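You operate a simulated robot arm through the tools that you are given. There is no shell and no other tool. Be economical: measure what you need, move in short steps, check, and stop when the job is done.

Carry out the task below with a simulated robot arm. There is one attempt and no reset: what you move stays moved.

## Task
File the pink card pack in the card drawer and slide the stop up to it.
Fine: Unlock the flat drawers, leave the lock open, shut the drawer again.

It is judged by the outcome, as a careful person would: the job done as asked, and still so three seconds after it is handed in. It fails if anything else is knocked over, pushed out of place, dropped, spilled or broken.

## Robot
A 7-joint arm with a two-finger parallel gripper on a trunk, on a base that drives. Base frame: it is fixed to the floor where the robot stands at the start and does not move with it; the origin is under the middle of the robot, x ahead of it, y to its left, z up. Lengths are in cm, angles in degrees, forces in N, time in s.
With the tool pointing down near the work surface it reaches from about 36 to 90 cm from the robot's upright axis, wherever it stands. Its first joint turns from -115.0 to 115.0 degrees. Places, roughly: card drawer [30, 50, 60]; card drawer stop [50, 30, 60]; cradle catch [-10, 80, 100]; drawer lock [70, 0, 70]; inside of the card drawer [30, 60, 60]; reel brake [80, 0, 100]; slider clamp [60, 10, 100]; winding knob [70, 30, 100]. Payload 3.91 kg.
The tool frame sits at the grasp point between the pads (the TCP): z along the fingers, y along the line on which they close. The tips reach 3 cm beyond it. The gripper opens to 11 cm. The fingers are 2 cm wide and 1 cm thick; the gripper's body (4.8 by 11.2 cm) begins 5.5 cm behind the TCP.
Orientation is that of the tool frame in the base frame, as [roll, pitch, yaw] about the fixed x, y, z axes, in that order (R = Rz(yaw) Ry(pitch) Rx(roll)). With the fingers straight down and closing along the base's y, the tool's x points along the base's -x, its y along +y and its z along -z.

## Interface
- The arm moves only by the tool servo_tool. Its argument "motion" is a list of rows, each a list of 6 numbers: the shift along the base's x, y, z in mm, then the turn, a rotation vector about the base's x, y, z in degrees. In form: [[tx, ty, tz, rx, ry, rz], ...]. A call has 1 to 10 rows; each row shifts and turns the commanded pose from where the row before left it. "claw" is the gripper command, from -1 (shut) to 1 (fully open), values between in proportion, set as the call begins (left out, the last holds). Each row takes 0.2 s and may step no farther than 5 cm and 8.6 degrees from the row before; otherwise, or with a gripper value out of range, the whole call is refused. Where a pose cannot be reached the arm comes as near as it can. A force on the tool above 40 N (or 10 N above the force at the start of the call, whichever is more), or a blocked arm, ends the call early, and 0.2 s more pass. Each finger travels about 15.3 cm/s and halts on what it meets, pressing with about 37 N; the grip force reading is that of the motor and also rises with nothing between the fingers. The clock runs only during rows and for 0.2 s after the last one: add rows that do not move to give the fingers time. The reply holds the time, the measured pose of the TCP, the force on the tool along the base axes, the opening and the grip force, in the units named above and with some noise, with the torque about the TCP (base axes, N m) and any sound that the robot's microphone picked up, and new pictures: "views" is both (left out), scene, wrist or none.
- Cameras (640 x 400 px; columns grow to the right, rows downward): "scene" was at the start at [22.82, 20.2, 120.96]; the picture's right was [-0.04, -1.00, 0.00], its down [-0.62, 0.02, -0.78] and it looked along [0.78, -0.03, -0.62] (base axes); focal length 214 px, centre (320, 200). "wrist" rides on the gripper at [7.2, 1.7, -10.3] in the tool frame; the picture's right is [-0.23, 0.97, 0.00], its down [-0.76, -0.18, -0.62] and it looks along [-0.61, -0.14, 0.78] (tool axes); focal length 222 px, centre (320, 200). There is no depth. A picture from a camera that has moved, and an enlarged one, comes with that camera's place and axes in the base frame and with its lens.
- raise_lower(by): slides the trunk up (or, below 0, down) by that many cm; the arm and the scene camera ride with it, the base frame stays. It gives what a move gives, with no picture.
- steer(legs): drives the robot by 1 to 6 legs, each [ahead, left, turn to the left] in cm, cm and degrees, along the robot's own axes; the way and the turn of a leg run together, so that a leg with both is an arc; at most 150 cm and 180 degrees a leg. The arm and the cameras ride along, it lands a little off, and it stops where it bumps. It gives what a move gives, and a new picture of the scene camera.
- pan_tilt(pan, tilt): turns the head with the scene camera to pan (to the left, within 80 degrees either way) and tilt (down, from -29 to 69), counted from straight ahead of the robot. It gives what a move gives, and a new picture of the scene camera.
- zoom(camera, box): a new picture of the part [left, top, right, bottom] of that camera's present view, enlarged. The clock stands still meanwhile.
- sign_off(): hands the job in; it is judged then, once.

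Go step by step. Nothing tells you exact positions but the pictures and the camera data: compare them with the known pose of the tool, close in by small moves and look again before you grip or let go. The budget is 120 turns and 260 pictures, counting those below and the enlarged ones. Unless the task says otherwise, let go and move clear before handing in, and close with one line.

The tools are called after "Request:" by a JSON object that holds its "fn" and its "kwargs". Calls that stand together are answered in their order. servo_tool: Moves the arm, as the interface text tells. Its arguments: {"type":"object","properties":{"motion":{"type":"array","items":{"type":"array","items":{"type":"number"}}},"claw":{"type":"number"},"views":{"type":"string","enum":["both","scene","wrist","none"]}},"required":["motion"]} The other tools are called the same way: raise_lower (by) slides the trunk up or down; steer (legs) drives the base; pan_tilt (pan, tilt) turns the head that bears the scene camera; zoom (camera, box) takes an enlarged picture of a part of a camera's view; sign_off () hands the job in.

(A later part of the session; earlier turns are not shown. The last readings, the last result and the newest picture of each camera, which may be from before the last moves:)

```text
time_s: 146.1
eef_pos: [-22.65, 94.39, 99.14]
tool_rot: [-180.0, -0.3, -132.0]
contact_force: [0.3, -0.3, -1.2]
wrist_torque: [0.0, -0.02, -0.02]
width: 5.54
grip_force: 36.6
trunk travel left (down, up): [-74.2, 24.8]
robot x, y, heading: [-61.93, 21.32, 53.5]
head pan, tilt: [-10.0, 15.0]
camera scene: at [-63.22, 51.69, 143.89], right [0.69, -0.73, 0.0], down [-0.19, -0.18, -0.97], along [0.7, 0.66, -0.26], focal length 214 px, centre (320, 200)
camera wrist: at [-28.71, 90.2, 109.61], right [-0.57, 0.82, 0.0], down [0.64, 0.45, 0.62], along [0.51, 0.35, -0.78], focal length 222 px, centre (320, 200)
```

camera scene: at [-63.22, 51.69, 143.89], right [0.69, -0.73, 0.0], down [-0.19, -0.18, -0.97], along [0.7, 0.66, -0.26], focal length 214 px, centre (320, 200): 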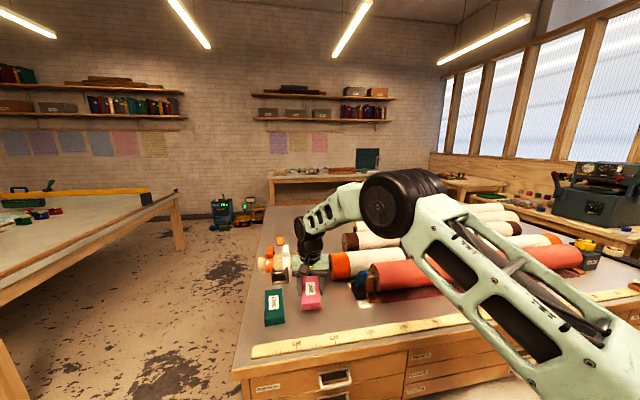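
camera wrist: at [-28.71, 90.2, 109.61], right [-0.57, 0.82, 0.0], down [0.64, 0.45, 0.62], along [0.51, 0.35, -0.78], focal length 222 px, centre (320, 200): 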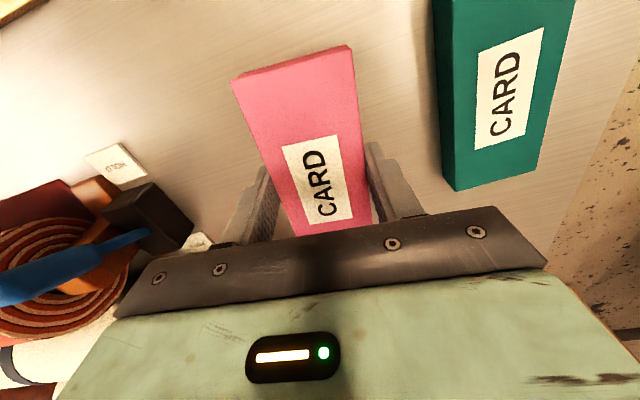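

The pack is lifted and held. I'll go gently from here.

Request:
{"fn": "servo_tool", "kwargs": {"motion": [[0, 0, 15, 0, 0, 0], [0, 0, 20, 0, 0, 0], [0, 0, 20, 0, 0, 0], [0, 0, 20, 0, 0, 0], [-6, -8, 15, 0, 0, 0], [-12, -16, 0, 0, 0, 0], [-15, -20, 0, 0, 0, 0], [-15, -20, 0, 0, 0, 0], [-15, -20, 0, 0, 0, 0], [-15, -20, 0, 0, 0, 0]], "views": "none"}}

Request:
{"fn": "servo_tool", "kwargs": {"motion": [[-15, -20, 0, 0, 0, 0], [-15, -20, 0, 0, 0, 0], [-12, -16, 0, 0, 0, 0], [-6, -8, 0, 0, 0, 0], [10, -7, 0, 0, 0, 0], [20, -14, 0, 0, 0, 0], [24, -17, 0, 0, 0, 0], [24, -17, 0, 0, 0, 0], [20, -14, 0, 0, 0, 0], [10, -7, 0, 0, 0, 0]], "views": "both"}}

```text
time_s: 148.3
eef_pos: [-30.4, 83.77, 108.11]
tool_rot: [179.9, -0.3, -132.0]
contact_force: [-0.1, 0.3, -2.1]
wrist_torque: [-0.03, 0.03, -0.01]
width: 5.51
grip_force: 37.3
trunk travel left (down, up): [-74.2, 24.8]
robot x, y, heading: [-61.84, 21.58, 53.3]
head pan, tilt: [-10.0, 15.0]
```

```text
time_s: 150.5
eef_pos: [-24.23, 69.98, 108.21]
tool_rot: [-180.0, -0.2, -132.0]
contact_force: [0.0, 0.7, -0.9]
wrist_torque: [0.02, -0.02, -0.01]
width: 5.56
grip_force: 36.8
trunk travel left (down, up): [-74.2, 24.8]
robot x, y, heading: [-62.72, 22.02, 53.3]
head pan, tilt: [-10.0, 15.0]
camera scene: at [-63.24, 51.69, 143.88], right [0.69, -0.73, 0.0], down [-0.19, -0.18, -0.97], along [0.7, 0.66, -0.26], focal length 214 px, centre (320, 200)
camera wrist: at [-30.37, 65.85, 118.57], right [-0.57, 0.82, 0.0], down [0.64, 0.45, 0.62], along [0.51, 0.35, -0.78], focal length 222 px, centre (320, 200)
```

scene: 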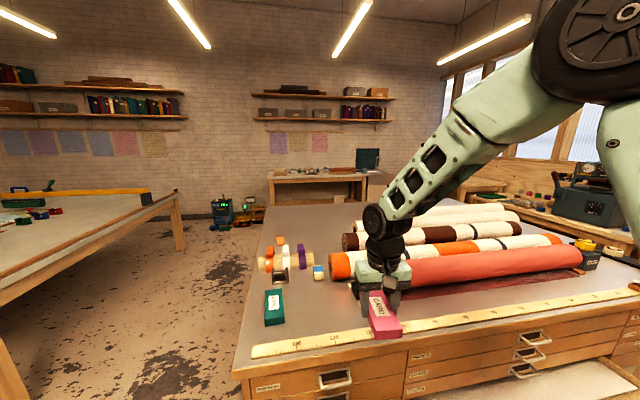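
wrist: 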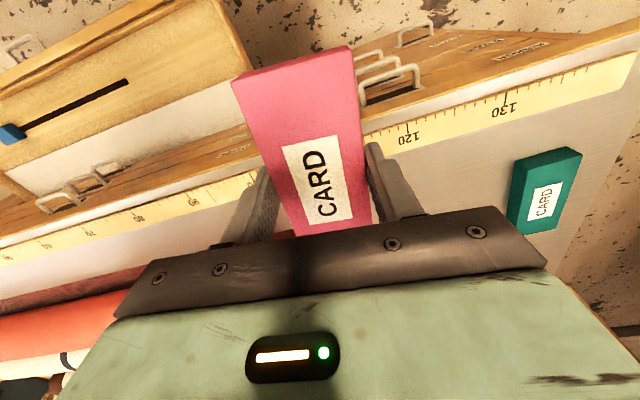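

The pack is secure. I'll yaw it 90° so its long side will lie along the trough.

Request:
{"fn": "servo_tool", "kwargs": {"motion": [[0, 0, 0, 0, 0, -8.4], [0, 0, 0, 0, 0, -8.4], [0, 0, 0, 0, 0, -8.4], [0, 0, 0, 0, 0, -8.4], [0, 0, 0, 0, 0, -8.4], [0, 0, 0, 0, 0, -8.4], [0, 0, 0, 0, 0, -8.4], [0, 0, 0, 0, 0, -8.4], [0, 0, 0, 0, 0, -8.4], [0, 0, 0, 0, 0, -8]], "views": "scene"}}

```text
time_s: 152.7
eef_pos: [-24.33, 70.03, 108.15]
tool_rot: [180.0, -0.3, 144.3]
contact_force: [0.6, 0.0, -1.7]
wrist_torque: [0.0, 0.0, 0.01]
width: 5.54
grip_force: 37.2
trunk travel left (down, up): [-74.2, 24.8]
robot x, y, heading: [-62.04, 21.8, 53.2]
head pan, tilt: [-10.0, 15.0]
camera scene: at [-63.21, 51.68, 143.89], right [0.69, -0.73, 0.0], down [-0.19, -0.18, -0.97], along [0.7, 0.66, -0.26], focal length 214 px, centre (320, 200)
```

scene: 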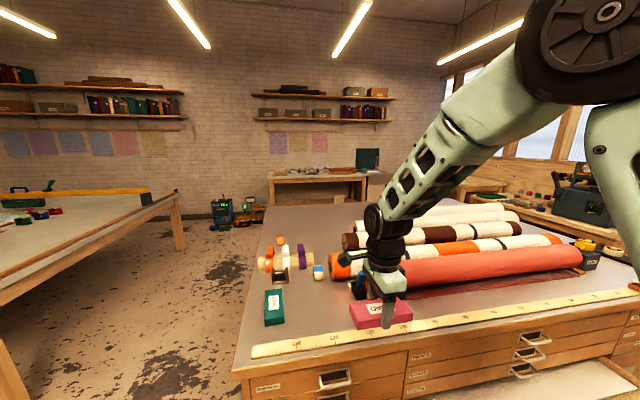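

Now I'll drive the base right 20 cm and back 3 cm so both the pack place and the stop are in reach.

Request:
{"fn": "steer", "kwargs": {"legs": [[-3, 0, 0], [0, -20, 0]]}}

Request:
{"fn": "pan_tilt", "kwargs": {"pan": -20, "tilt": 48}}

```text
time_s: 154.7
eef_pos: [-10.22, 55.95, 108.12]
tool_rot: [180.0, -0.3, 144.6]
contact_force: [-0.7, 0.2, -1.3]
wrist_torque: [0.01, 0.0, 0.0]
width: 5.51
grip_force: 36.7
trunk travel left (down, up): [-74.2, 24.8]
robot x, y, heading: [-47.78, 7.52, 53.5]
head pan, tilt: [-10.0, 15.0]
camera scene: at [-49.06, 37.49, 143.89], right [0.69, -0.72, 0.0], down [-0.19, -0.18, -0.97], along [0.7, 0.67, -0.26], focal length 214 px, centre (320, 200)
```

scene: 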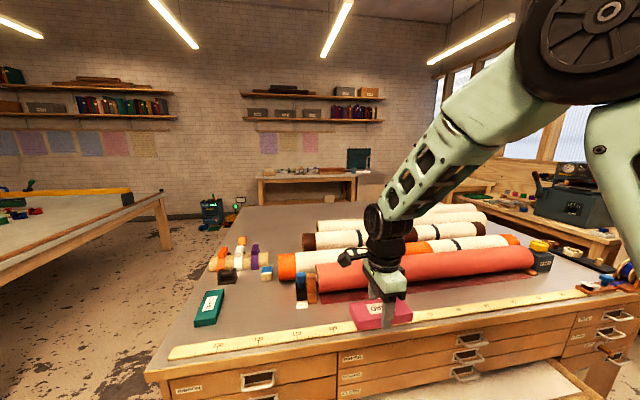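

```text
time_s: 155.7
eef_pos: [-10.29, 55.83, 108.16]
tool_rot: [180.0, -0.3, 144.6]
contact_force: [0.6, -0.3, -1.6]
wrist_torque: [0.03, 0.02, 0.0]
width: 5.54
grip_force: 36.8
trunk travel left (down, up): [-74.2, 24.8]
robot x, y, heading: [-47.35, 7.4, 53.6]
head pan, tilt: [-20.0, 48.0]
camera scene: at [-49.26, 35.42, 138.79], right [0.55, -0.83, 0.0], down [-0.62, -0.41, -0.67], along [0.56, 0.37, -0.74], focal length 214 px, centre (320, 200)
```

scene: 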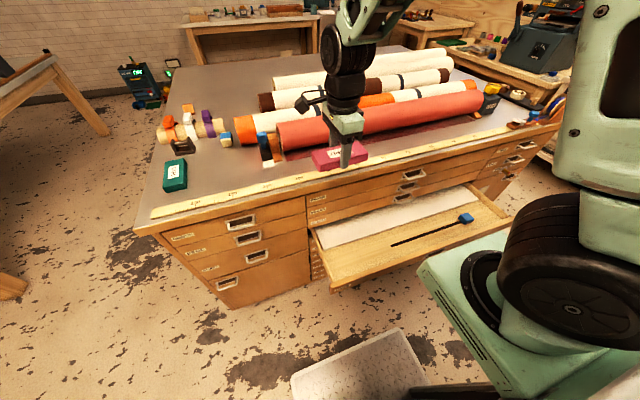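

The slot and stop positions are consistent. I'll carry the pack over the trough at about s -8, n 30.8, still high.

Request:
{"fn": "servo_tool", "kwargs": {"motion": [[10, -12, 0, 0, 0, 0], [22, -27, 0, 0, 0, 0], [25, -31, 0, 0, 0, 0], [25, -31, 0, 0, 0, 0], [25, -31, 0, 0, 0, 0], [25, -31, 0, 0, 0, 0], [25, -31, 0, 0, 0, 0], [25, -31, 0, 0, 0, 0], [22, -24, 0, 0, 0, 0], [10, -9, 0, 0, 0, 0]], "views": "both"}}

```text
time_s: 157.9
eef_pos: [11.22, 29.94, 108.21]
tool_rot: [180.0, -0.2, 144.5]
contact_force: [-0.6, 0.0, -1.5]
wrist_torque: [0.02, -0.04, 0.01]
width: 5.54
grip_force: 37.6
trunk travel left (down, up): [-74.2, 24.8]
robot x, y, heading: [-47.41, 7.41, 53.7]
head pan, tilt: [-20.0, 48.0]
camera scene: at [-49.27, 35.41, 138.79], right [0.55, -0.83, 0.0], down [-0.62, -0.41, -0.67], along [0.56, 0.37, -0.74], focal length 214 px, centre (320, 200)
camera wrist: at [6.21, 35.54, 118.72], right [0.75, 0.66, 0.0], down [0.52, -0.59, 0.62], along [0.41, -0.46, -0.78], focal length 222 px, centre (320, 200)
```

scene: 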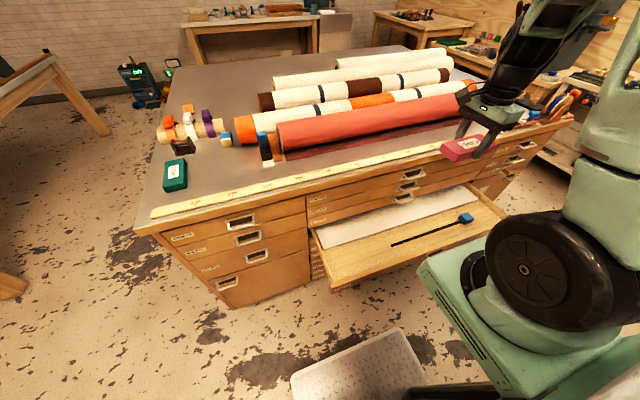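
wrist: 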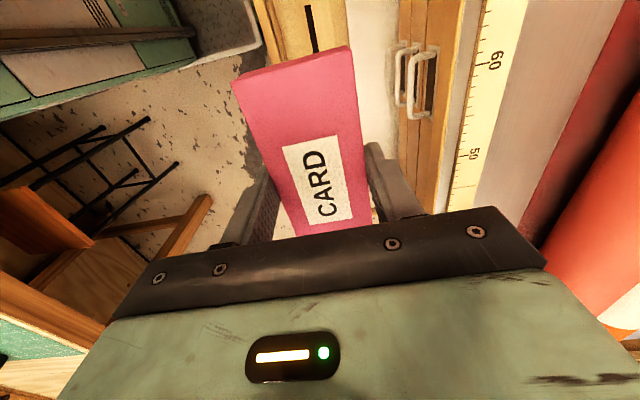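

Positioned. I'll lower the trunk 30 cm and check.

Request:
{"fn": "raise_lower", "kwargs": {"by": -30}}

Request:
{"fn": "servo_tool", "kwargs": {"motion": [[0, 0, 0, 0, 0, 0]], "views": "both"}}

```text
time_s: 160.9
eef_pos: [11.09, 29.91, 78.34]
tool_rot: [-180.0, -0.3, 144.5]
contact_force: [0.4, -0.2, -2.0]
wrist_torque: [-0.01, 0.0, -0.02]
width: 5.54
grip_force: 36.9
trunk travel left (down, up): [-44.2, 54.8]
robot x, y, heading: [-47.87, 7.31, 53.7]
head pan, tilt: [-20.0, 48.0]
```

```text
time_s: 161.3
eef_pos: [11.24, 30.02, 78.3]
tool_rot: [179.9, -0.2, 144.6]
contact_force: [0.1, 0.0, -1.2]
wrist_torque: [-0.04, 0.01, 0.0]
width: 5.52
grip_force: 37.1
trunk travel left (down, up): [-44.2, 54.8]
robot x, y, heading: [-47.71, 7.39, 53.8]
head pan, tilt: [-20.0, 48.0]
camera scene: at [-49.26, 35.41, 108.79], right [0.55, -0.83, 0.0], down [-0.62, -0.41, -0.67], along [0.56, 0.37, -0.74], focal length 214 px, centre (320, 200)
camera wrist: at [6.2, 35.57, 88.72], right [0.75, 0.66, 0.0], down [0.52, -0.59, 0.62], along [0.41, -0.46, -0.78], focal length 222 px, centre (320, 200)
```

scene: 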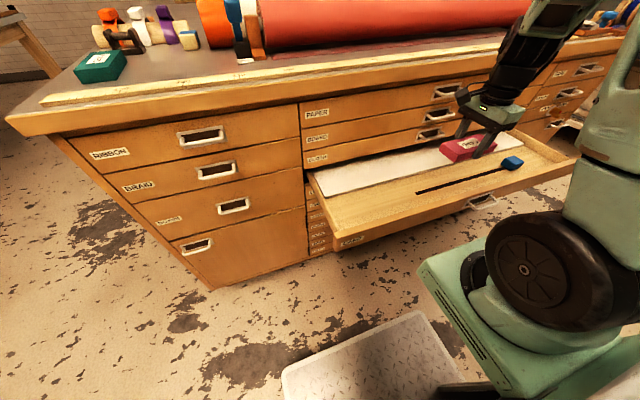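
wrist: 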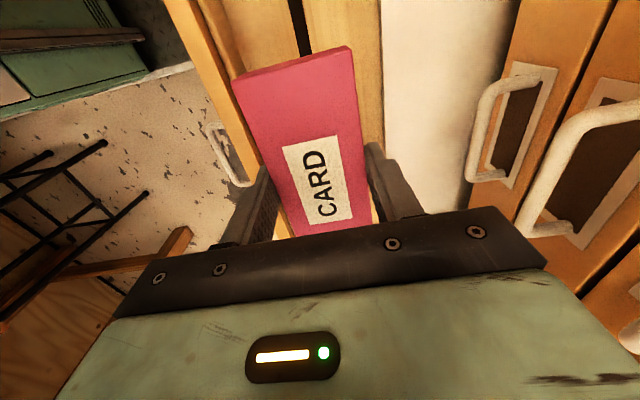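

The pack is centred on the slot line. I'll descend in steps, watching force for the floor.

Request:
{"fn": "servo_tool", "kwargs": {"motion": [[0, 0, -20, 0, 0, 0], [0, 0, -25, 0, 0, 0], [0, 0, -25, 0, 0, 0], [0, 0, -15, 0, 0, 0], [0, 0, 0, 0, 0, 0]], "views": "both"}}

Request:
{"fn": "zoom", "kwargs": {"camera": "scene", "box": [380, 80, 580, 220]}}

```text
time_s: 162.5
eef_pos: [11.2, 29.94, 70.08]
tool_rot: [179.9, -0.4, 144.6]
contact_force: [1.0, -0.3, -1.3]
wrist_torque: [0.02, 0.01, 0.01]
width: 5.54
grip_force: 37.0
trunk travel left (down, up): [-44.2, 54.8]
robot x, y, heading: [-48.0, 7.3, 53.6]
head pan, tilt: [-20.0, 48.0]
camera scene: at [-49.26, 35.41, 108.79], right [0.55, -0.83, 0.0], down [-0.62, -0.41, -0.67], along [0.56, 0.37, -0.74], focal length 214 px, centre (320, 200)
camera wrist: at [6.24, 35.54, 80.35], right [0.75, 0.66, 0.0], down [0.52, -0.59, 0.62], along [0.41, -0.46, -0.78], focal length 222 px, centre (320, 200)
```

scene: 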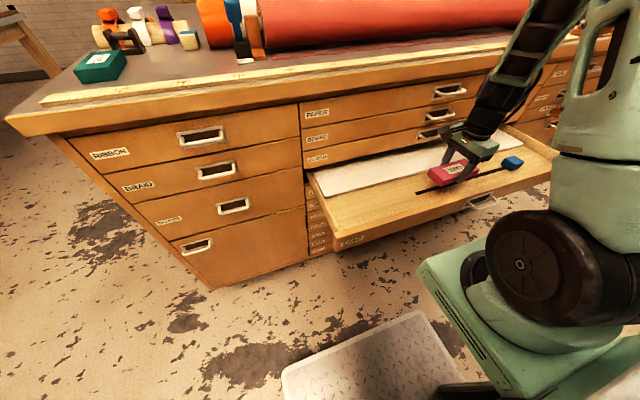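
wrist: 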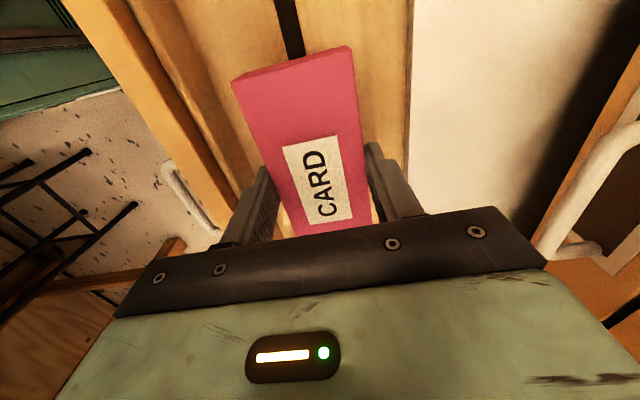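

```text
2.86 times, centred on (480, 150) of scene
camera zoom: at [-49.26, 35.41, 108.79], right [0.55, -0.83, 0.0], down [-0.62, -0.41, -0.67], along [0.56, 0.37, -0.74], focal length 613 px, centre (-137, 343)
```

zoom: 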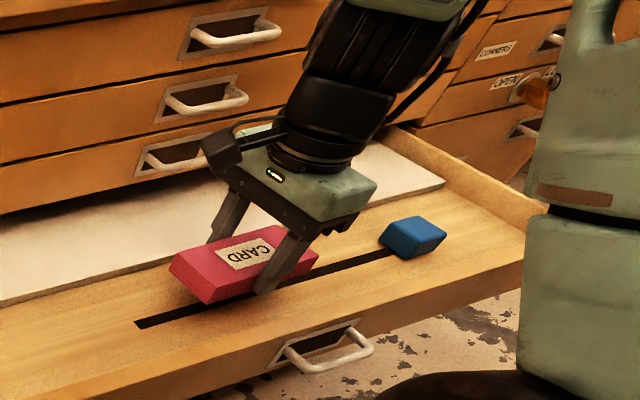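

Nearly down. I'll continue in small steps until it touches the floor.

Request:
{"fn": "servo_tool", "kwargs": {"motion": [[0, 0, -10, 0, 0, 0], [0, 0, -8, 0, 0, 0], [0, 0, -5, 0, 0, 0]], "views": "none"}}

Request:
{"fn": "servo_tool", "kwargs": {"motion": [[0, 0, -4, 0, 0, 0], [0, 0, -4, 0, 0, 0], [0, 0, 0, 0, 0, 0]], "views": "none"}}

Request:
{"fn": "zoom", "kwargs": {"camera": "scene", "box": [380, 80, 580, 220]}}

```text
time_s: 163.3
eef_pos: [11.1, 29.98, 67.58]
tool_rot: [180.0, -0.2, 144.6]
contact_force: [-0.1, 0.1, -1.9]
wrist_torque: [0.0, 0.0, -0.03]
width: 5.52
grip_force: 37.4
trunk travel left (down, up): [-44.2, 54.8]
robot x, y, heading: [-47.75, 7.41, 53.8]
head pan, tilt: [-20.0, 48.0]
```

```text
time_s: 164.1
eef_pos: [11.29, 30.02, 66.6]
tool_rot: [-180.0, -0.3, 144.5]
contact_force: [0.0, 0.4, -2.2]
wrist_torque: [0.02, 0.02, -0.03]
width: 5.54
grip_force: 36.7
trunk travel left (down, up): [-44.2, 54.8]
robot x, y, heading: [-47.99, 7.34, 53.8]
head pan, tilt: [-20.0, 48.0]
```

```text
2.86 times, centred on (480, 150) of scene
camera zoom: at [-49.26, 35.41, 108.79], right [0.55, -0.83, 0.0], down [-0.62, -0.41, -0.67], along [0.56, 0.37, -0.74], focal length 613 px, centre (-137, 343)
```

zoom: 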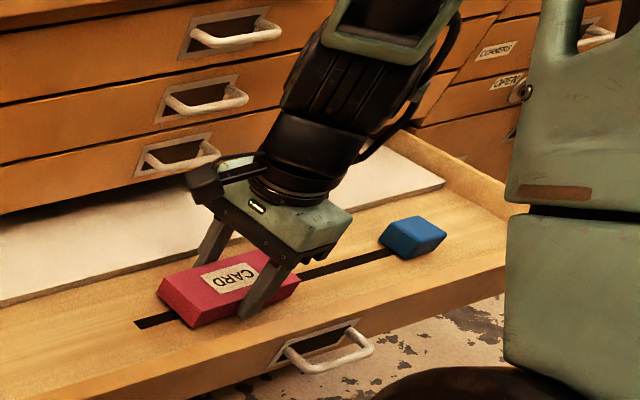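

Request:
{"fn": "servo_tool", "kwargs": {"motion": [[0, 0, -4, 0, 0, 0], [0, 0, -4, 0, 0, 0], [0, 0, 0, 0, 0, 0]], "views": "none"}}

Request:
{"fn": "servo_tool", "kwargs": {"motion": [[0, 0, -4, 0, 0, 0], [0, 0, -3, 0, 0, 0], [0, 0, 0, 0, 0, 0]], "views": "none"}}

```text
time_s: 164.9
eef_pos: [11.21, 29.95, 66.01]
tool_rot: [179.8, -0.2, 144.7]
contact_force: [-0.3, 2.5, 30.8]
wrist_torque: [0.03, 0.08, 0.04]
width: 5.54
grip_force: 36.9
trunk travel left (down, up): [-44.2, 54.8]
robot x, y, heading: [-47.73, 7.88, 54.0]
head pan, tilt: [-20.0, 48.0]
```

```text
time_s: 165.2
eef_pos: [11.45, 30.06, 66.08]
tool_rot: [179.7, -0.1, 144.7]
contact_force: [-5.1, 2.8, 25.9]
wrist_torque: [-0.68, 0.56, -0.21]
width: 5.54
grip_force: 36.7
trunk travel left (down, up): [-44.2, 54.8]
robot x, y, heading: [-47.76, 7.55, 53.8]
head pan, tilt: [-20.0, 48.0]
stopped in row 1: the force on the tool passed its limit at 48 N (the readings are from after the stop); the commanded pose is now the measured one
```

The pack rests on the drawer floor. I'll open and rise clear.

Request:
{"fn": "servo_tool", "kwargs": {"motion": [[0, 0, 2, 0, 0, 0], [0, 0, 0, 0, 0, 0]], "claw": 0.35, "views": "none"}}

Request:
{"fn": "servo_tool", "kwargs": {"motion": [[0, 0, 20, 0, 0, 0], [0, 0, 30, 0, 0, 0], [0, 0, 35, 0, 0, 0], [0, 0, 0, 0, 0, 0]], "views": "both"}}

Request:
{"fn": "zoom", "kwargs": {"camera": "scene", "box": [380, 80, 580, 220]}}

```text
time_s: 165.8
eef_pos: [11.25, 30.09, 66.04]
tool_rot: [179.9, 0.0, 144.7]
contact_force: [1.2, 1.5, 2.1]
wrist_torque: [-0.07, -0.04, 0.0]
width: 7.3
grip_force: 0.0
trunk travel left (down, up): [-44.2, 54.8]
robot x, y, heading: [-47.54, 7.86, 53.5]
head pan, tilt: [-20.0, 48.0]
```

```text
time_s: 166.8
eef_pos: [11.42, 30.26, 74.31]
tool_rot: [179.7, -0.2, 144.6]
contact_force: [0.3, 0.1, 0.4]
wrist_torque: [0.0, 0.02, -0.03]
width: 7.42
grip_force: 0.1
trunk travel left (down, up): [-44.2, 54.8]
robot x, y, heading: [-47.95, 7.28, 53.8]
head pan, tilt: [-20.0, 48.0]
camera scene: at [-49.27, 35.4, 108.79], right [0.55, -0.83, 0.0], down [-0.62, -0.41, -0.67], along [0.56, 0.37, -0.74], focal length 214 px, centre (320, 200)
camera wrist: at [6.41, 35.79, 84.68], right [0.75, 0.66, 0.0], down [0.52, -0.59, 0.62], along [0.41, -0.46, -0.78], focal length 222 px, centre (320, 200)
```

scene: 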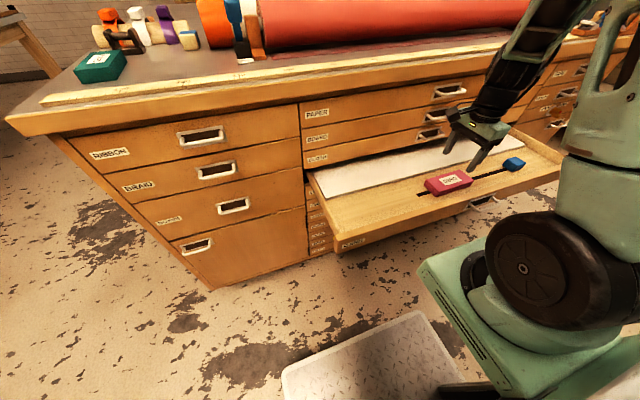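
wrist: 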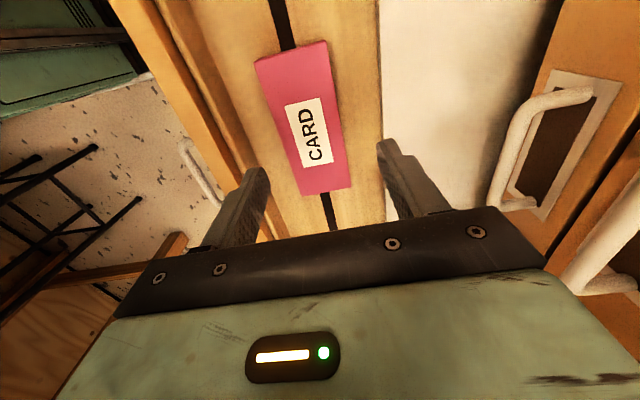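

```text
2.86 times, centred on (480, 150) of scene
camera zoom: at [-49.27, 35.4, 108.79], right [0.55, -0.83, 0.0], down [-0.62, -0.41, -0.67], along [0.56, 0.37, -0.74], focal length 613 px, centre (-137, 343)
```

zoom: 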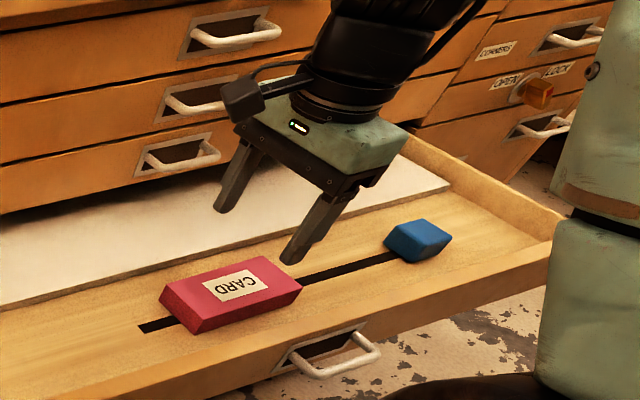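

The pack lies flat over the slot. Now I'll go above the blue stop, to grip it front-to-back and slide it left.

Request:
{"fn": "servo_tool", "kwargs": {"motion": [[0, 0, 25, 0, 0, 0], [32, -24, 0, 0, 0, 0], [32, -24, 0, 0, 0, 0], [32, -24, 0, 0, 0, 0], [32, -24, 0, 0, 0, 0], [32, -24, 0, 0, 0, 0], [32, -24, 0, 0, 0, 0], [0, 0, 0, 0, 0, 0]], "views": "both"}}

```text
time_s: 168.6
eef_pos: [30.57, 15.61, 77.21]
tool_rot: [179.7, -0.2, 144.7]
contact_force: [0.4, 0.2, -0.2]
wrist_torque: [0.0, -0.05, -0.03]
width: 7.44
grip_force: 0.1
trunk travel left (down, up): [-44.2, 54.8]
robot x, y, heading: [-47.41, 7.27, 53.5]
head pan, tilt: [-20.0, 48.0]
camera scene: at [-49.26, 35.41, 108.79], right [0.55, -0.83, 0.0], down [-0.62, -0.41, -0.67], along [0.56, 0.37, -0.74], focal length 214 px, centre (320, 200)
camera wrist: at [25.55, 21.25, 87.59], right [0.75, 0.66, 0.0], down [0.52, -0.59, 0.62], along [0.41, -0.46, -0.78], focal length 222 px, centre (320, 200)
```

scene: 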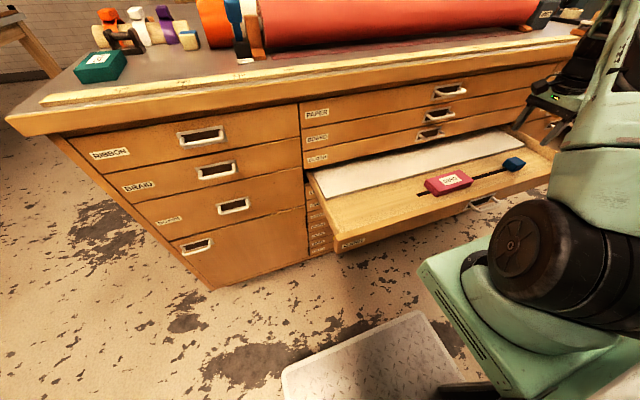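
wrist: 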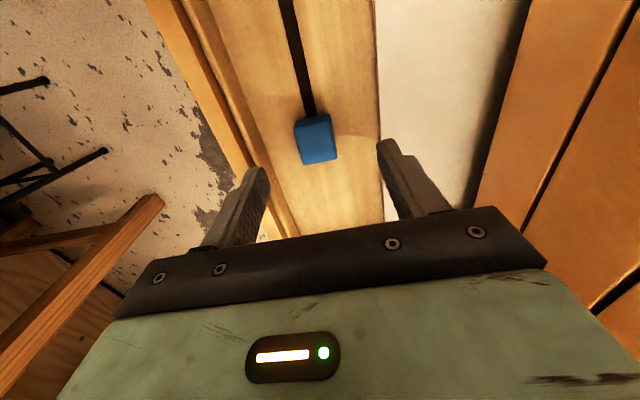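

The stop is at about s 17.3, n 30, roughly 4.3 wide. I'll centre over it and descend.

Request:
{"fn": "servo_tool", "kwargs": {"motion": [[10, -13, -15, 0, 0, 0], [0, 0, -25, 0, 0, 0], [0, 0, -25, 0, 0, 0], [0, 0, 0, 0, 0, 0]], "claw": 0.12, "views": "wrist"}}

Request:
{"fn": "zoom", "kwargs": {"camera": "scene", "box": [420, 80, 580, 220]}}

```text
time_s: 169.6
eef_pos: [31.52, 14.34, 70.68]
tool_rot: [179.8, -0.1, 144.7]
contact_force: [0.2, 0.0, 0.5]
wrist_torque: [0.02, 0.03, -0.02]
width: 6.17
grip_force: 0.1
trunk travel left (down, up): [-44.2, 54.8]
robot x, y, heading: [-48.05, 7.38, 53.7]
head pan, tilt: [-20.0, 48.0]
camera wrist: at [26.63, 19.96, 81.1], right [0.75, 0.66, 0.0], down [0.52, -0.59, 0.62], along [0.41, -0.46, -0.78], focal length 222 px, centre (320, 200)
```

wrist: 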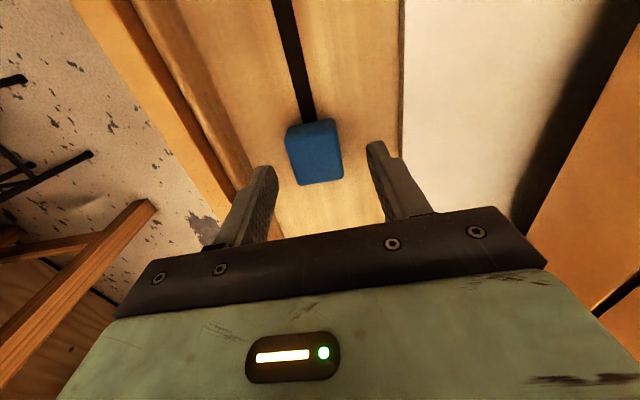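

```text
2.86 times, centred on (500, 150) of scene
camera zoom: at [-49.26, 35.41, 108.79], right [0.55, -0.83, 0.0], down [-0.62, -0.41, -0.67], along [0.56, 0.37, -0.74], focal length 613 px, centre (-194, 343)
```

zoom: 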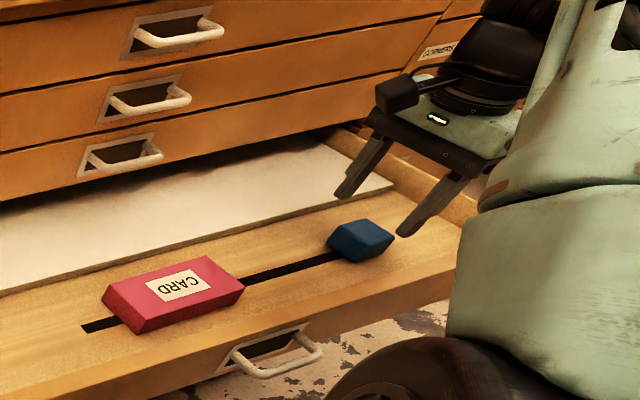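

Aligned over the stop. I'll descend around it and close gently.

Request:
{"fn": "servo_tool", "kwargs": {"motion": [[-1, -2, -15, 0, 0, 0], [0, 0, -15, 0, 0, 0], [0, 0, -8, 0, 0, 0], [0, 0, 0, 0, 0, 0]], "views": "wrist"}}

Request:
{"fn": "servo_tool", "kwargs": {"motion": [[0, 0, 0, 0, 0, 0], [0, 0, 0, 0, 0, 0], [0, 0, 0, 0, 0, 0]], "claw": -0.4, "views": "scene"}}

Request:
{"fn": "zoom", "kwargs": {"camera": "scene", "box": [420, 80, 580, 220]}}

```text
time_s: 170.6
eef_pos: [31.4, 14.19, 66.72]
tool_rot: [179.7, -0.1, 144.7]
contact_force: [0.6, -0.5, -0.2]
wrist_torque: [-0.01, 0.0, -0.02]
width: 6.16
grip_force: 0.0
trunk travel left (down, up): [-44.2, 54.8]
robot x, y, heading: [-47.77, 7.22, 53.7]
head pan, tilt: [-20.0, 48.0]
camera wrist: at [26.5, 19.82, 77.08], right [0.75, 0.66, 0.0], down [0.52, -0.59, 0.62], along [0.41, -0.46, -0.78], focal length 222 px, centre (320, 200)
```

wrist: 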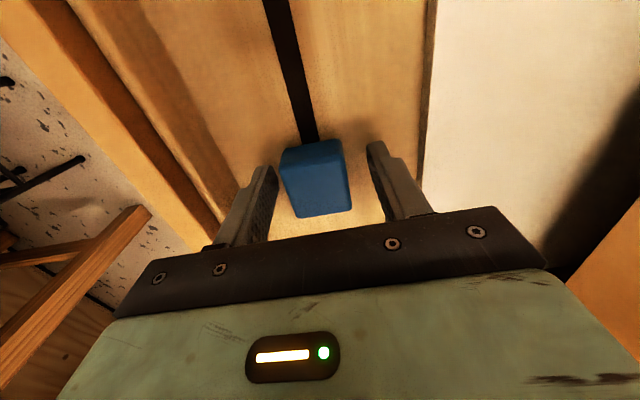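

```text
time_s: 171.4
eef_pos: [31.44, 14.28, 66.71]
tool_rot: [179.8, -0.1, 144.5]
contact_force: [0.3, 0.2, -1.9]
wrist_torque: [-0.14, 0.01, -1.17]
width: 3.97
grip_force: 45.0
trunk travel left (down, up): [-44.2, 54.8]
robot x, y, heading: [-47.47, 7.44, 53.7]
head pan, tilt: [-20.0, 48.0]
camera scene: at [-49.25, 35.41, 108.79], right [0.55, -0.83, 0.0], down [-0.62, -0.41, -0.67], along [0.56, 0.37, -0.74], focal length 214 px, centre (320, 200)
```

scene: 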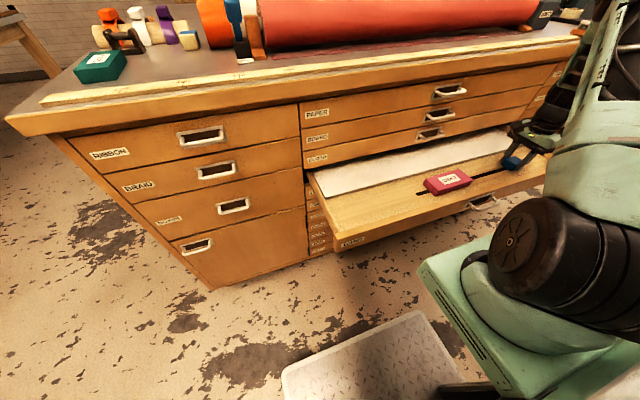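

```text
2.86 times, centred on (500, 150) of scene
camera zoom: at [-49.25, 35.41, 108.79], right [0.55, -0.83, 0.0], down [-0.62, -0.41, -0.67], along [0.56, 0.37, -0.74], focal length 613 px, centre (-194, 343)
```

zoom: 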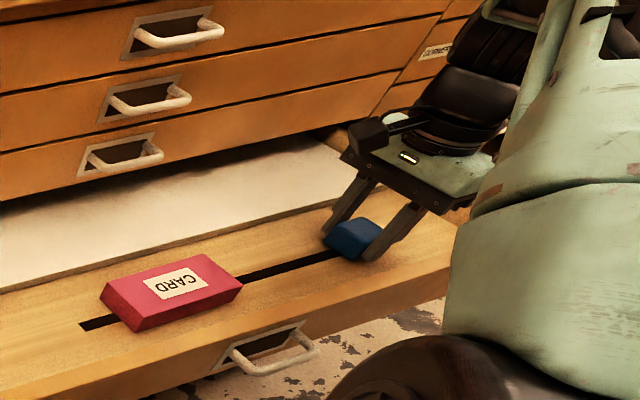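

The stop is gripped. I'll slide it left in steps.

Request:
{"fn": "servo_tool", "kwargs": {"motion": [[-8, 6, 0, 0, 0, 0], [-16, 12, 0, 0, 0, 0], [-20, 14, 0, 0, 0, 0], [-20, 14, 0, 0, 0, 0], [-16, 11, 0, 0, 0, 0]], "views": "both"}}

Request:
{"fn": "zoom", "kwargs": {"camera": "scene", "box": [420, 80, 580, 220]}}

```text
time_s: 172.6
eef_pos: [23.59, 19.73, 66.71]
tool_rot: [179.8, -0.1, 144.8]
contact_force: [1.7, -0.2, 1.1]
wrist_torque: [-0.54, -0.5, -0.77]
width: 3.99
grip_force: 44.7
trunk travel left (down, up): [-44.2, 54.8]
robot x, y, heading: [-47.81, 7.18, 53.6]
head pan, tilt: [-20.0, 48.0]
camera scene: at [-49.26, 35.41, 108.78], right [0.55, -0.83, 0.0], down [-0.62, -0.41, -0.67], along [0.56, 0.37, -0.74], focal length 214 px, centre (320, 200)
camera wrist: at [18.55, 25.3, 77.06], right [0.75, 0.66, 0.0], down [0.52, -0.59, 0.62], along [0.41, -0.46, -0.78], focal length 222 px, centre (320, 200)
```

scene: 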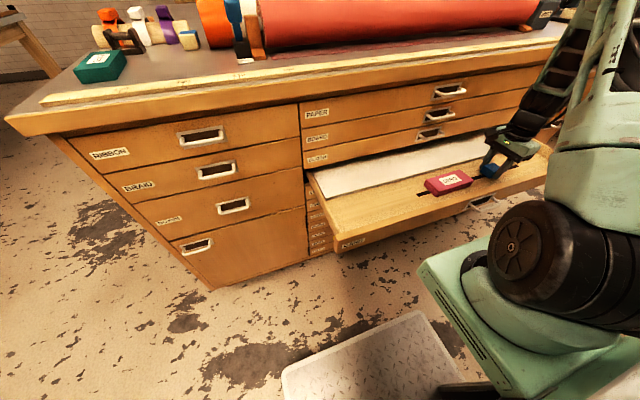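
wrist: 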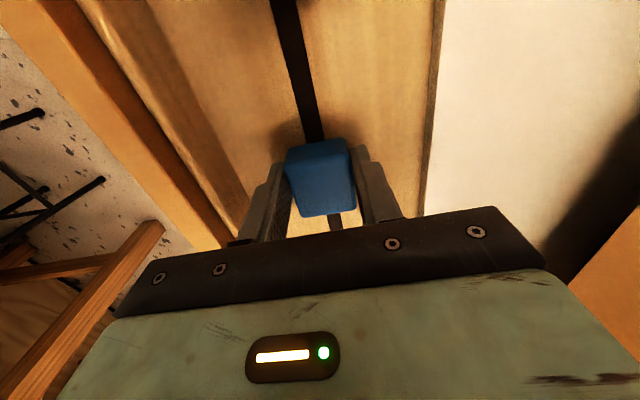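

```text
2.86 times, centred on (500, 150) of scene
camera zoom: at [-49.26, 35.41, 108.78], right [0.55, -0.83, 0.0], down [-0.62, -0.41, -0.67], along [0.56, 0.37, -0.74], focal length 613 px, centre (-194, 343)
```

zoom: 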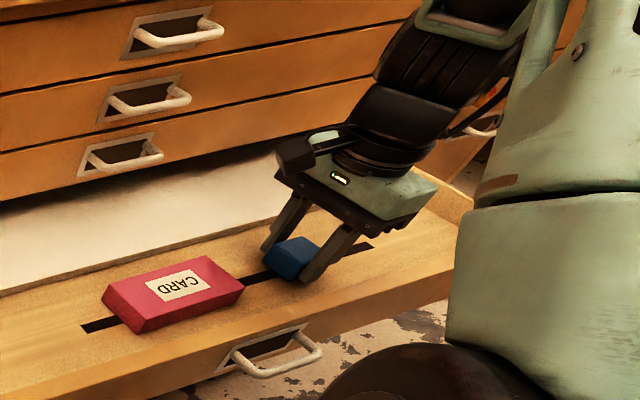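

It slides freely; about 6 cm remains. I'll move 4 cm and look.

Request:
{"fn": "servo_tool", "kwargs": {"motion": [[-8, 6, 0, 0, 0, 0], [-12, 9, 0, 0, 0, 0], [-12, 9, 0, 0, 0, 0]], "views": "wrist"}}

Request:
{"fn": "zoom", "kwargs": {"camera": "scene", "box": [420, 110, 520, 210]}}

```text
time_s: 173.4
eef_pos: [20.3, 22.07, 66.64]
tool_rot: [179.8, -0.2, 144.5]
contact_force: [2.5, 2.1, -8.7]
wrist_torque: [-0.65, -0.69, -0.8]
width: 3.98
grip_force: 44.8
trunk travel left (down, up): [-44.2, 54.8]
robot x, y, heading: [-47.97, 7.39, 53.9]
head pan, tilt: [-20.0, 48.0]
camera wrist: at [15.3, 27.7, 77.08], right [0.75, 0.66, 0.0], down [0.52, -0.59, 0.62], along [0.41, -0.46, -0.78], focal length 222 px, centre (320, 200)
```

wrist: 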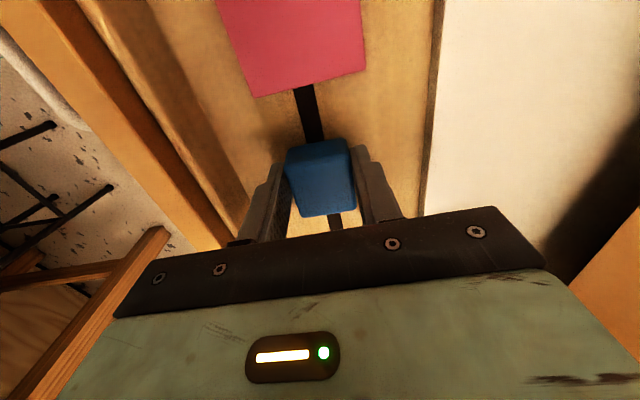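

```text
4.00 times, centred on (470, 160) of scene
camera zoom: at [-49.23, 35.42, 108.77], right [0.55, -0.83, 0.0], down [-0.62, -0.41, -0.67], along [0.56, 0.37, -0.74], focal length 858 px, centre (-280, 360)
```

zoom: 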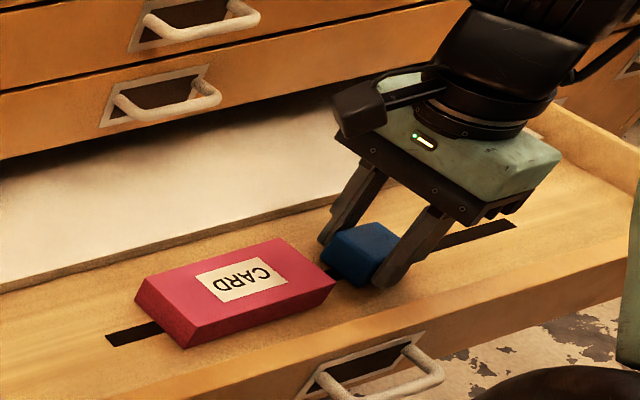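

About 2 cm is left. I'll close the gap in small steps, watching for contact.

Request:
{"fn": "servo_tool", "kwargs": {"motion": [[-6, 4, 0, 0, 0, 0], [-5, 3, 0, 0, 0, 0], [0, 0, 0, 0, 0, 0]], "views": "wrist"}}

Request:
{"fn": "zoom", "kwargs": {"camera": "scene", "box": [420, 110, 520, 210]}}

```text
time_s: 174.2
eef_pos: [19.16, 23.05, 66.79]
tool_rot: [179.8, -0.2, 144.6]
contact_force: [1.8, 2.9, -15.8]
wrist_torque: [-0.37, -0.34, -0.96]
width: 3.95
grip_force: 45.0
trunk travel left (down, up): [-44.2, 54.8]
robot x, y, heading: [-47.39, 7.27, 53.6]
head pan, tilt: [-20.0, 48.0]
camera wrist: at [14.24, 28.49, 77.08], right [0.75, 0.66, 0.0], down [0.52, -0.59, 0.62], along [0.41, -0.46, -0.78], focal length 222 px, centre (320, 200)
```

wrist: 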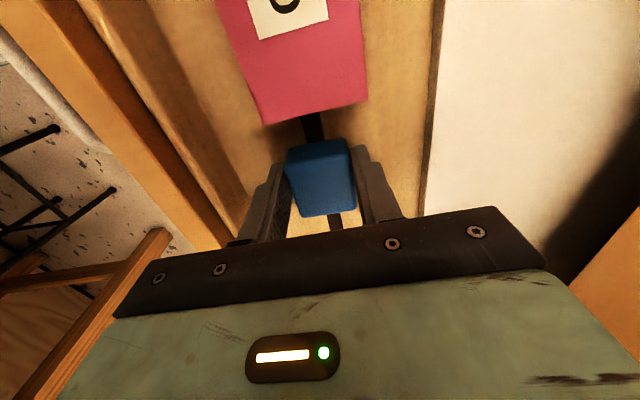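

```text
4.00 times, centred on (470, 160) of scene
camera zoom: at [-49.22, 35.43, 108.77], right [0.55, -0.83, 0.0], down [-0.62, -0.41, -0.67], along [0.56, 0.37, -0.74], focal length 858 px, centre (-280, 360)
```

zoom: 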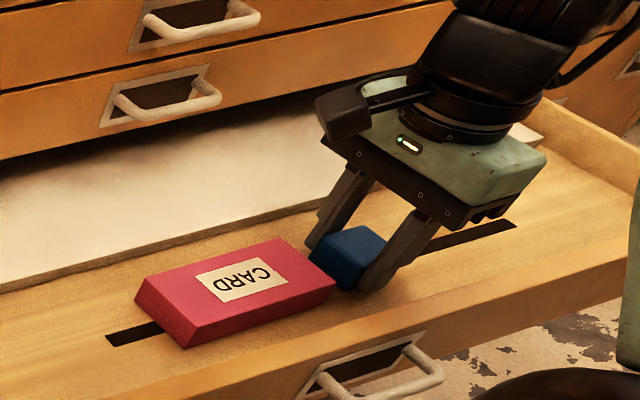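

Request:
{"fn": "servo_tool", "kwargs": {"motion": [[-3, 2, -1, 0, 0, 0], [-3, 2, 0, 0, 0, 0], [0, 0, 0, 0, 0, 0]], "views": "wrist"}}

```text
time_s: 175.0
eef_pos: [18.53, 23.38, 66.75]
tool_rot: [179.8, -0.1, 144.5]
contact_force: [1.0, 2.0, -3.7]
wrist_torque: [0.51, 0.9, -0.93]
width: 3.97
grip_force: 45.7
trunk travel left (down, up): [-44.2, 54.8]
robot x, y, heading: [-47.82, 7.12, 53.7]
head pan, tilt: [-20.0, 48.0]
camera wrist: at [13.6, 28.94, 77.08], right [0.75, 0.66, 0.0], down [0.52, -0.59, 0.62], along [0.41, -0.46, -0.78], focal length 222 px, centre (320, 200)
```

wrist: 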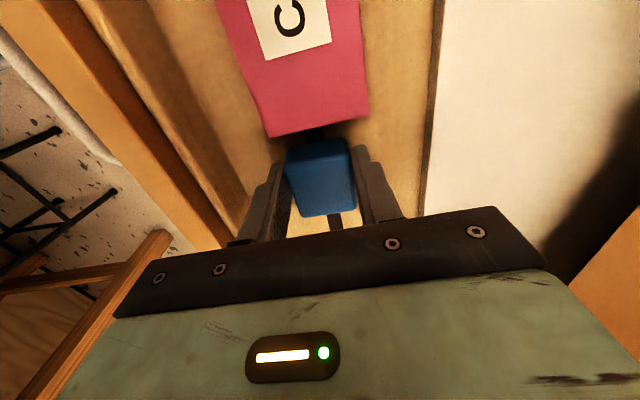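

Half a centimetre remains. I'll go on.

Request:
{"fn": "servo_tool", "kwargs": {"motion": [[-2, 2, 0, 0, 0, 0], [-2, 1, 0, 0, 0, 0], [0, 0, 0, 0, 0, 0]], "views": "wrist"}}

Request:
{"fn": "zoom", "kwargs": {"camera": "wrist", "box": [240, 80, 400, 220]}}

```text
time_s: 175.8
eef_pos: [18.29, 23.74, 66.75]
tool_rot: [179.8, -0.2, 144.8]
contact_force: [1.0, -0.1, -4.8]
wrist_torque: [-0.33, -0.15, -1.1]
width: 3.96
grip_force: 45.0
trunk travel left (down, up): [-44.2, 54.8]
robot x, y, heading: [-48.04, 7.38, 53.7]
head pan, tilt: [-20.0, 48.0]
camera wrist: at [13.17, 29.26, 77.07], right [0.75, 0.66, 0.0], down [0.52, -0.59, 0.62], along [0.41, -0.46, -0.78], focal length 222 px, centre (320, 200)
```

wrist: 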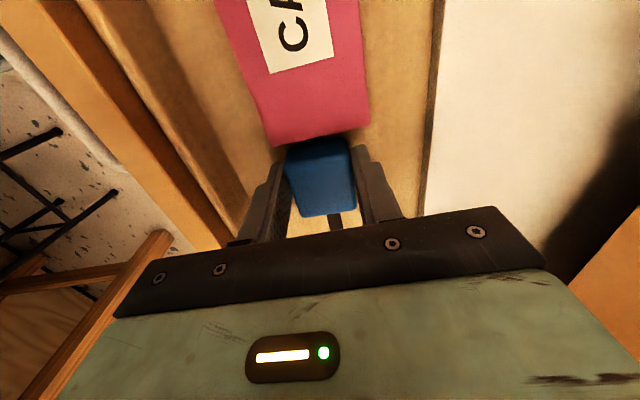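

```text
2.86 times, centred on (320, 150) of wrist
camera zoom: at [13.17, 29.26, 77.07], right [0.75, 0.66, 0.0], down [0.52, -0.59, 0.62], along [0.41, -0.46, -0.78], focal length 635 px, centre (320, 343)
```

zoom: 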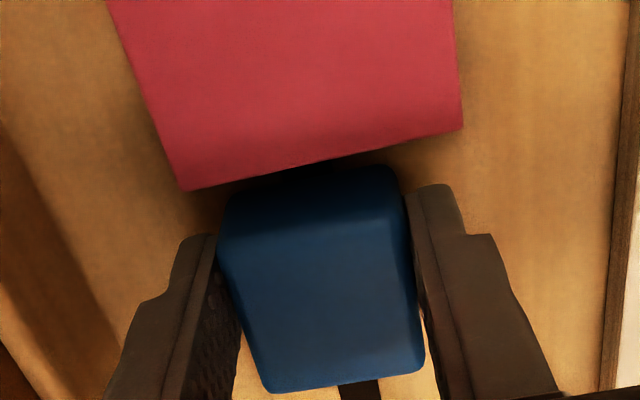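

Almost touching. Two more tiny steps should put the stop firmly against the pack.

Request:
{"fn": "servo_tool", "kwargs": {"motion": [[-2, 1, 0, 0, 0, 0], [-2, 2, 0, 0, 0, 0], [0, 0, 0, 0, 0, 0]], "views": "none"}}

Request:
{"fn": "zoom", "kwargs": {"camera": "wrist", "box": [240, 80, 400, 220]}}

Request:
{"fn": "zoom", "kwargs": {"camera": "scene", "box": [420, 110, 520, 210]}}

```text
time_s: 176.6
eef_pos: [17.77, 23.92, 66.71]
tool_rot: [179.8, -0.1, 144.6]
contact_force: [-0.7, -1.3, -3.2]
wrist_torque: [-0.67, -0.18, -0.8]
width: 3.98
grip_force: 44.8
trunk travel left (down, up): [-44.2, 54.8]
robot x, y, heading: [-47.89, 7.43, 53.4]
head pan, tilt: [-20.0, 48.0]
```

```text
2.86 times, centred on (320, 150) of wrist
camera zoom: at [12.78, 29.58, 77.08], right [0.75, 0.66, 0.0], down [0.52, -0.59, 0.62], along [0.41, -0.46, -0.78], focal length 635 px, centre (320, 343)
```

zoom: 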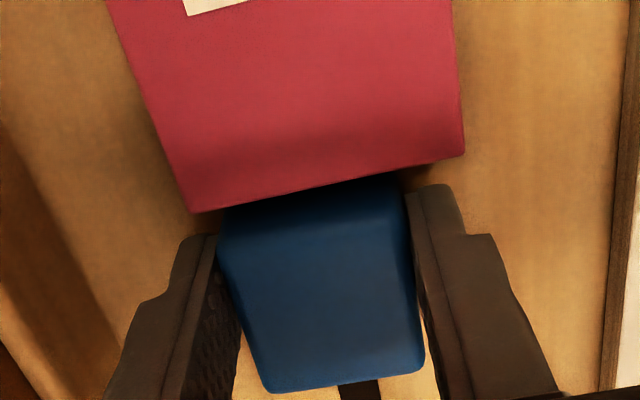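

```text
4.00 times, centred on (470, 160) of scene
camera zoom: at [-49.26, 35.41, 108.79], right [0.55, -0.83, 0.0], down [-0.62, -0.41, -0.67], along [0.56, 0.37, -0.74], focal length 858 px, centre (-280, 360)
```

zoom: 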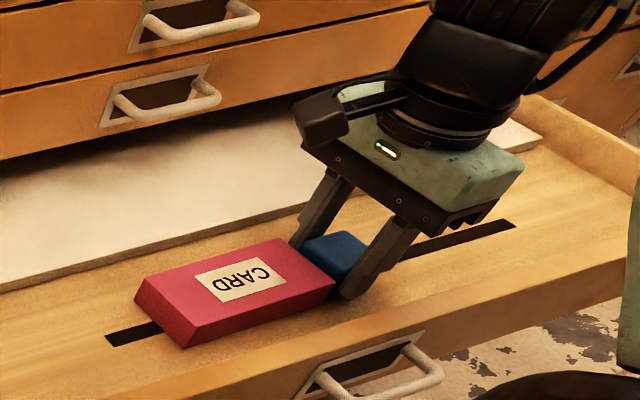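

Request:
{"fn": "servo_tool", "kwargs": {"motion": [[-2, 2, 0, 0, 0, 0], [-2, 1, 0, 0, 0, 0], [0, 0, 0, 0, 0, 0]], "views": "none"}}

Request:
{"fn": "zoom", "kwargs": {"camera": "wrist", "box": [240, 80, 400, 220]}}

Request:
{"fn": "zoom", "kwargs": {"camera": "scene", "box": [420, 110, 520, 210]}}

```text
time_s: 177.4
eef_pos: [17.28, 24.28, 66.72]
tool_rot: [179.8, -0.2, 144.7]
contact_force: [0.9, 0.6, -6.1]
wrist_torque: [-0.41, -0.24, -0.85]
width: 3.99
grip_force: 45.0
trunk travel left (down, up): [-44.2, 54.8]
robot x, y, heading: [-47.96, 7.37, 53.7]
head pan, tilt: [-20.0, 48.0]
```

```text
2.86 times, centred on (320, 150) of wrist
camera zoom: at [12.31, 29.91, 77.08], right [0.75, 0.66, 0.0], down [0.52, -0.59, 0.62], along [0.41, -0.46, -0.78], focal length 635 px, centre (320, 343)
```

zoom: 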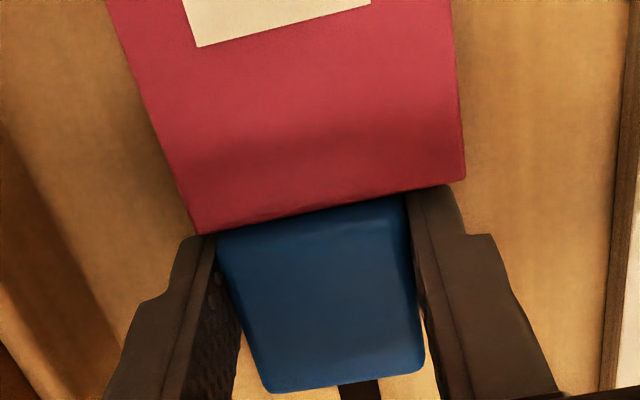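

```text
4.00 times, centred on (470, 160) of scene
camera zoom: at [-49.25, 35.41, 108.79], right [0.55, -0.83, 0.0], down [-0.62, -0.41, -0.67], along [0.56, 0.37, -0.74], focal length 858 px, centre (-280, 360)
```

zoom: 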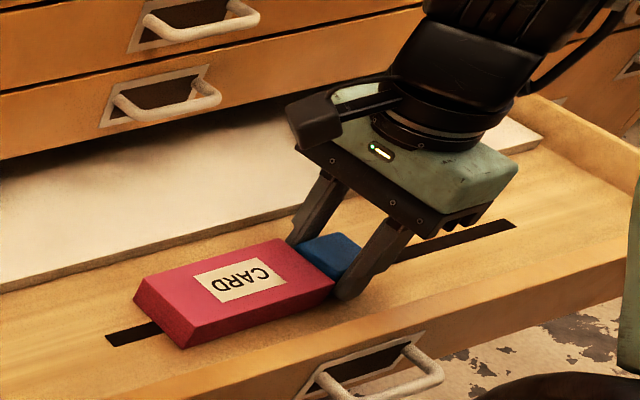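

Request:
{"fn": "servo_tool", "kwargs": {"motion": [[-2, 2, 0, 0, 0, 0], [-2, 1, 0, 0, 0, 0], [0, 0, 0, 0, 0, 0]], "views": "none"}}

Request:
{"fn": "zoom", "kwargs": {"camera": "wrist", "box": [240, 80, 400, 220]}}

Request:
{"fn": "zoom", "kwargs": {"camera": "scene", "box": [420, 110, 520, 210]}}

```text
time_s: 178.2
eef_pos: [16.96, 24.63, 66.69]
tool_rot: [179.7, -0.1, 144.6]
contact_force: [0.4, 0.8, 5.0]
wrist_torque: [0.31, 0.78, -0.99]
width: 3.99
grip_force: 45.1
trunk travel left (down, up): [-44.2, 54.8]
robot x, y, heading: [-47.93, 7.46, 53.5]
head pan, tilt: [-20.0, 48.0]
```

```text
2.86 times, centred on (320, 150) of wrist
camera zoom: at [11.91, 30.2, 77.08], right [0.75, 0.66, 0.0], down [0.52, -0.59, 0.62], along [0.41, -0.46, -0.78], focal length 635 px, centre (320, 343)
```

zoom: 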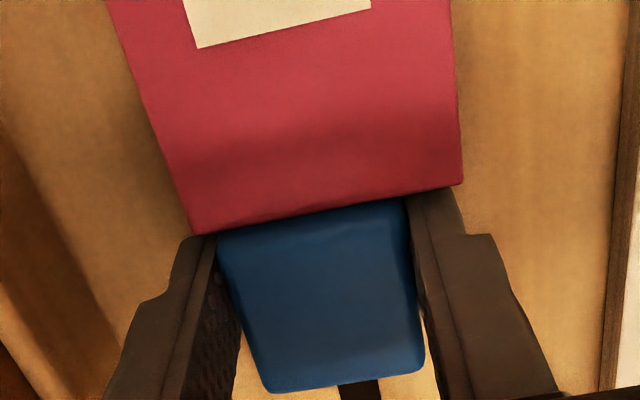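

```text
4.00 times, centred on (470, 160) of scene
camera zoom: at [-49.27, 35.4, 108.8], right [0.55, -0.83, 0.0], down [-0.62, -0.41, -0.67], along [0.56, 0.37, -0.74], focal length 858 px, centre (-280, 360)
```

zoom: 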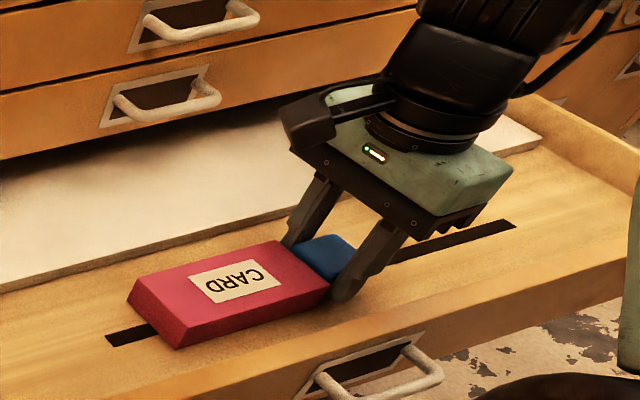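

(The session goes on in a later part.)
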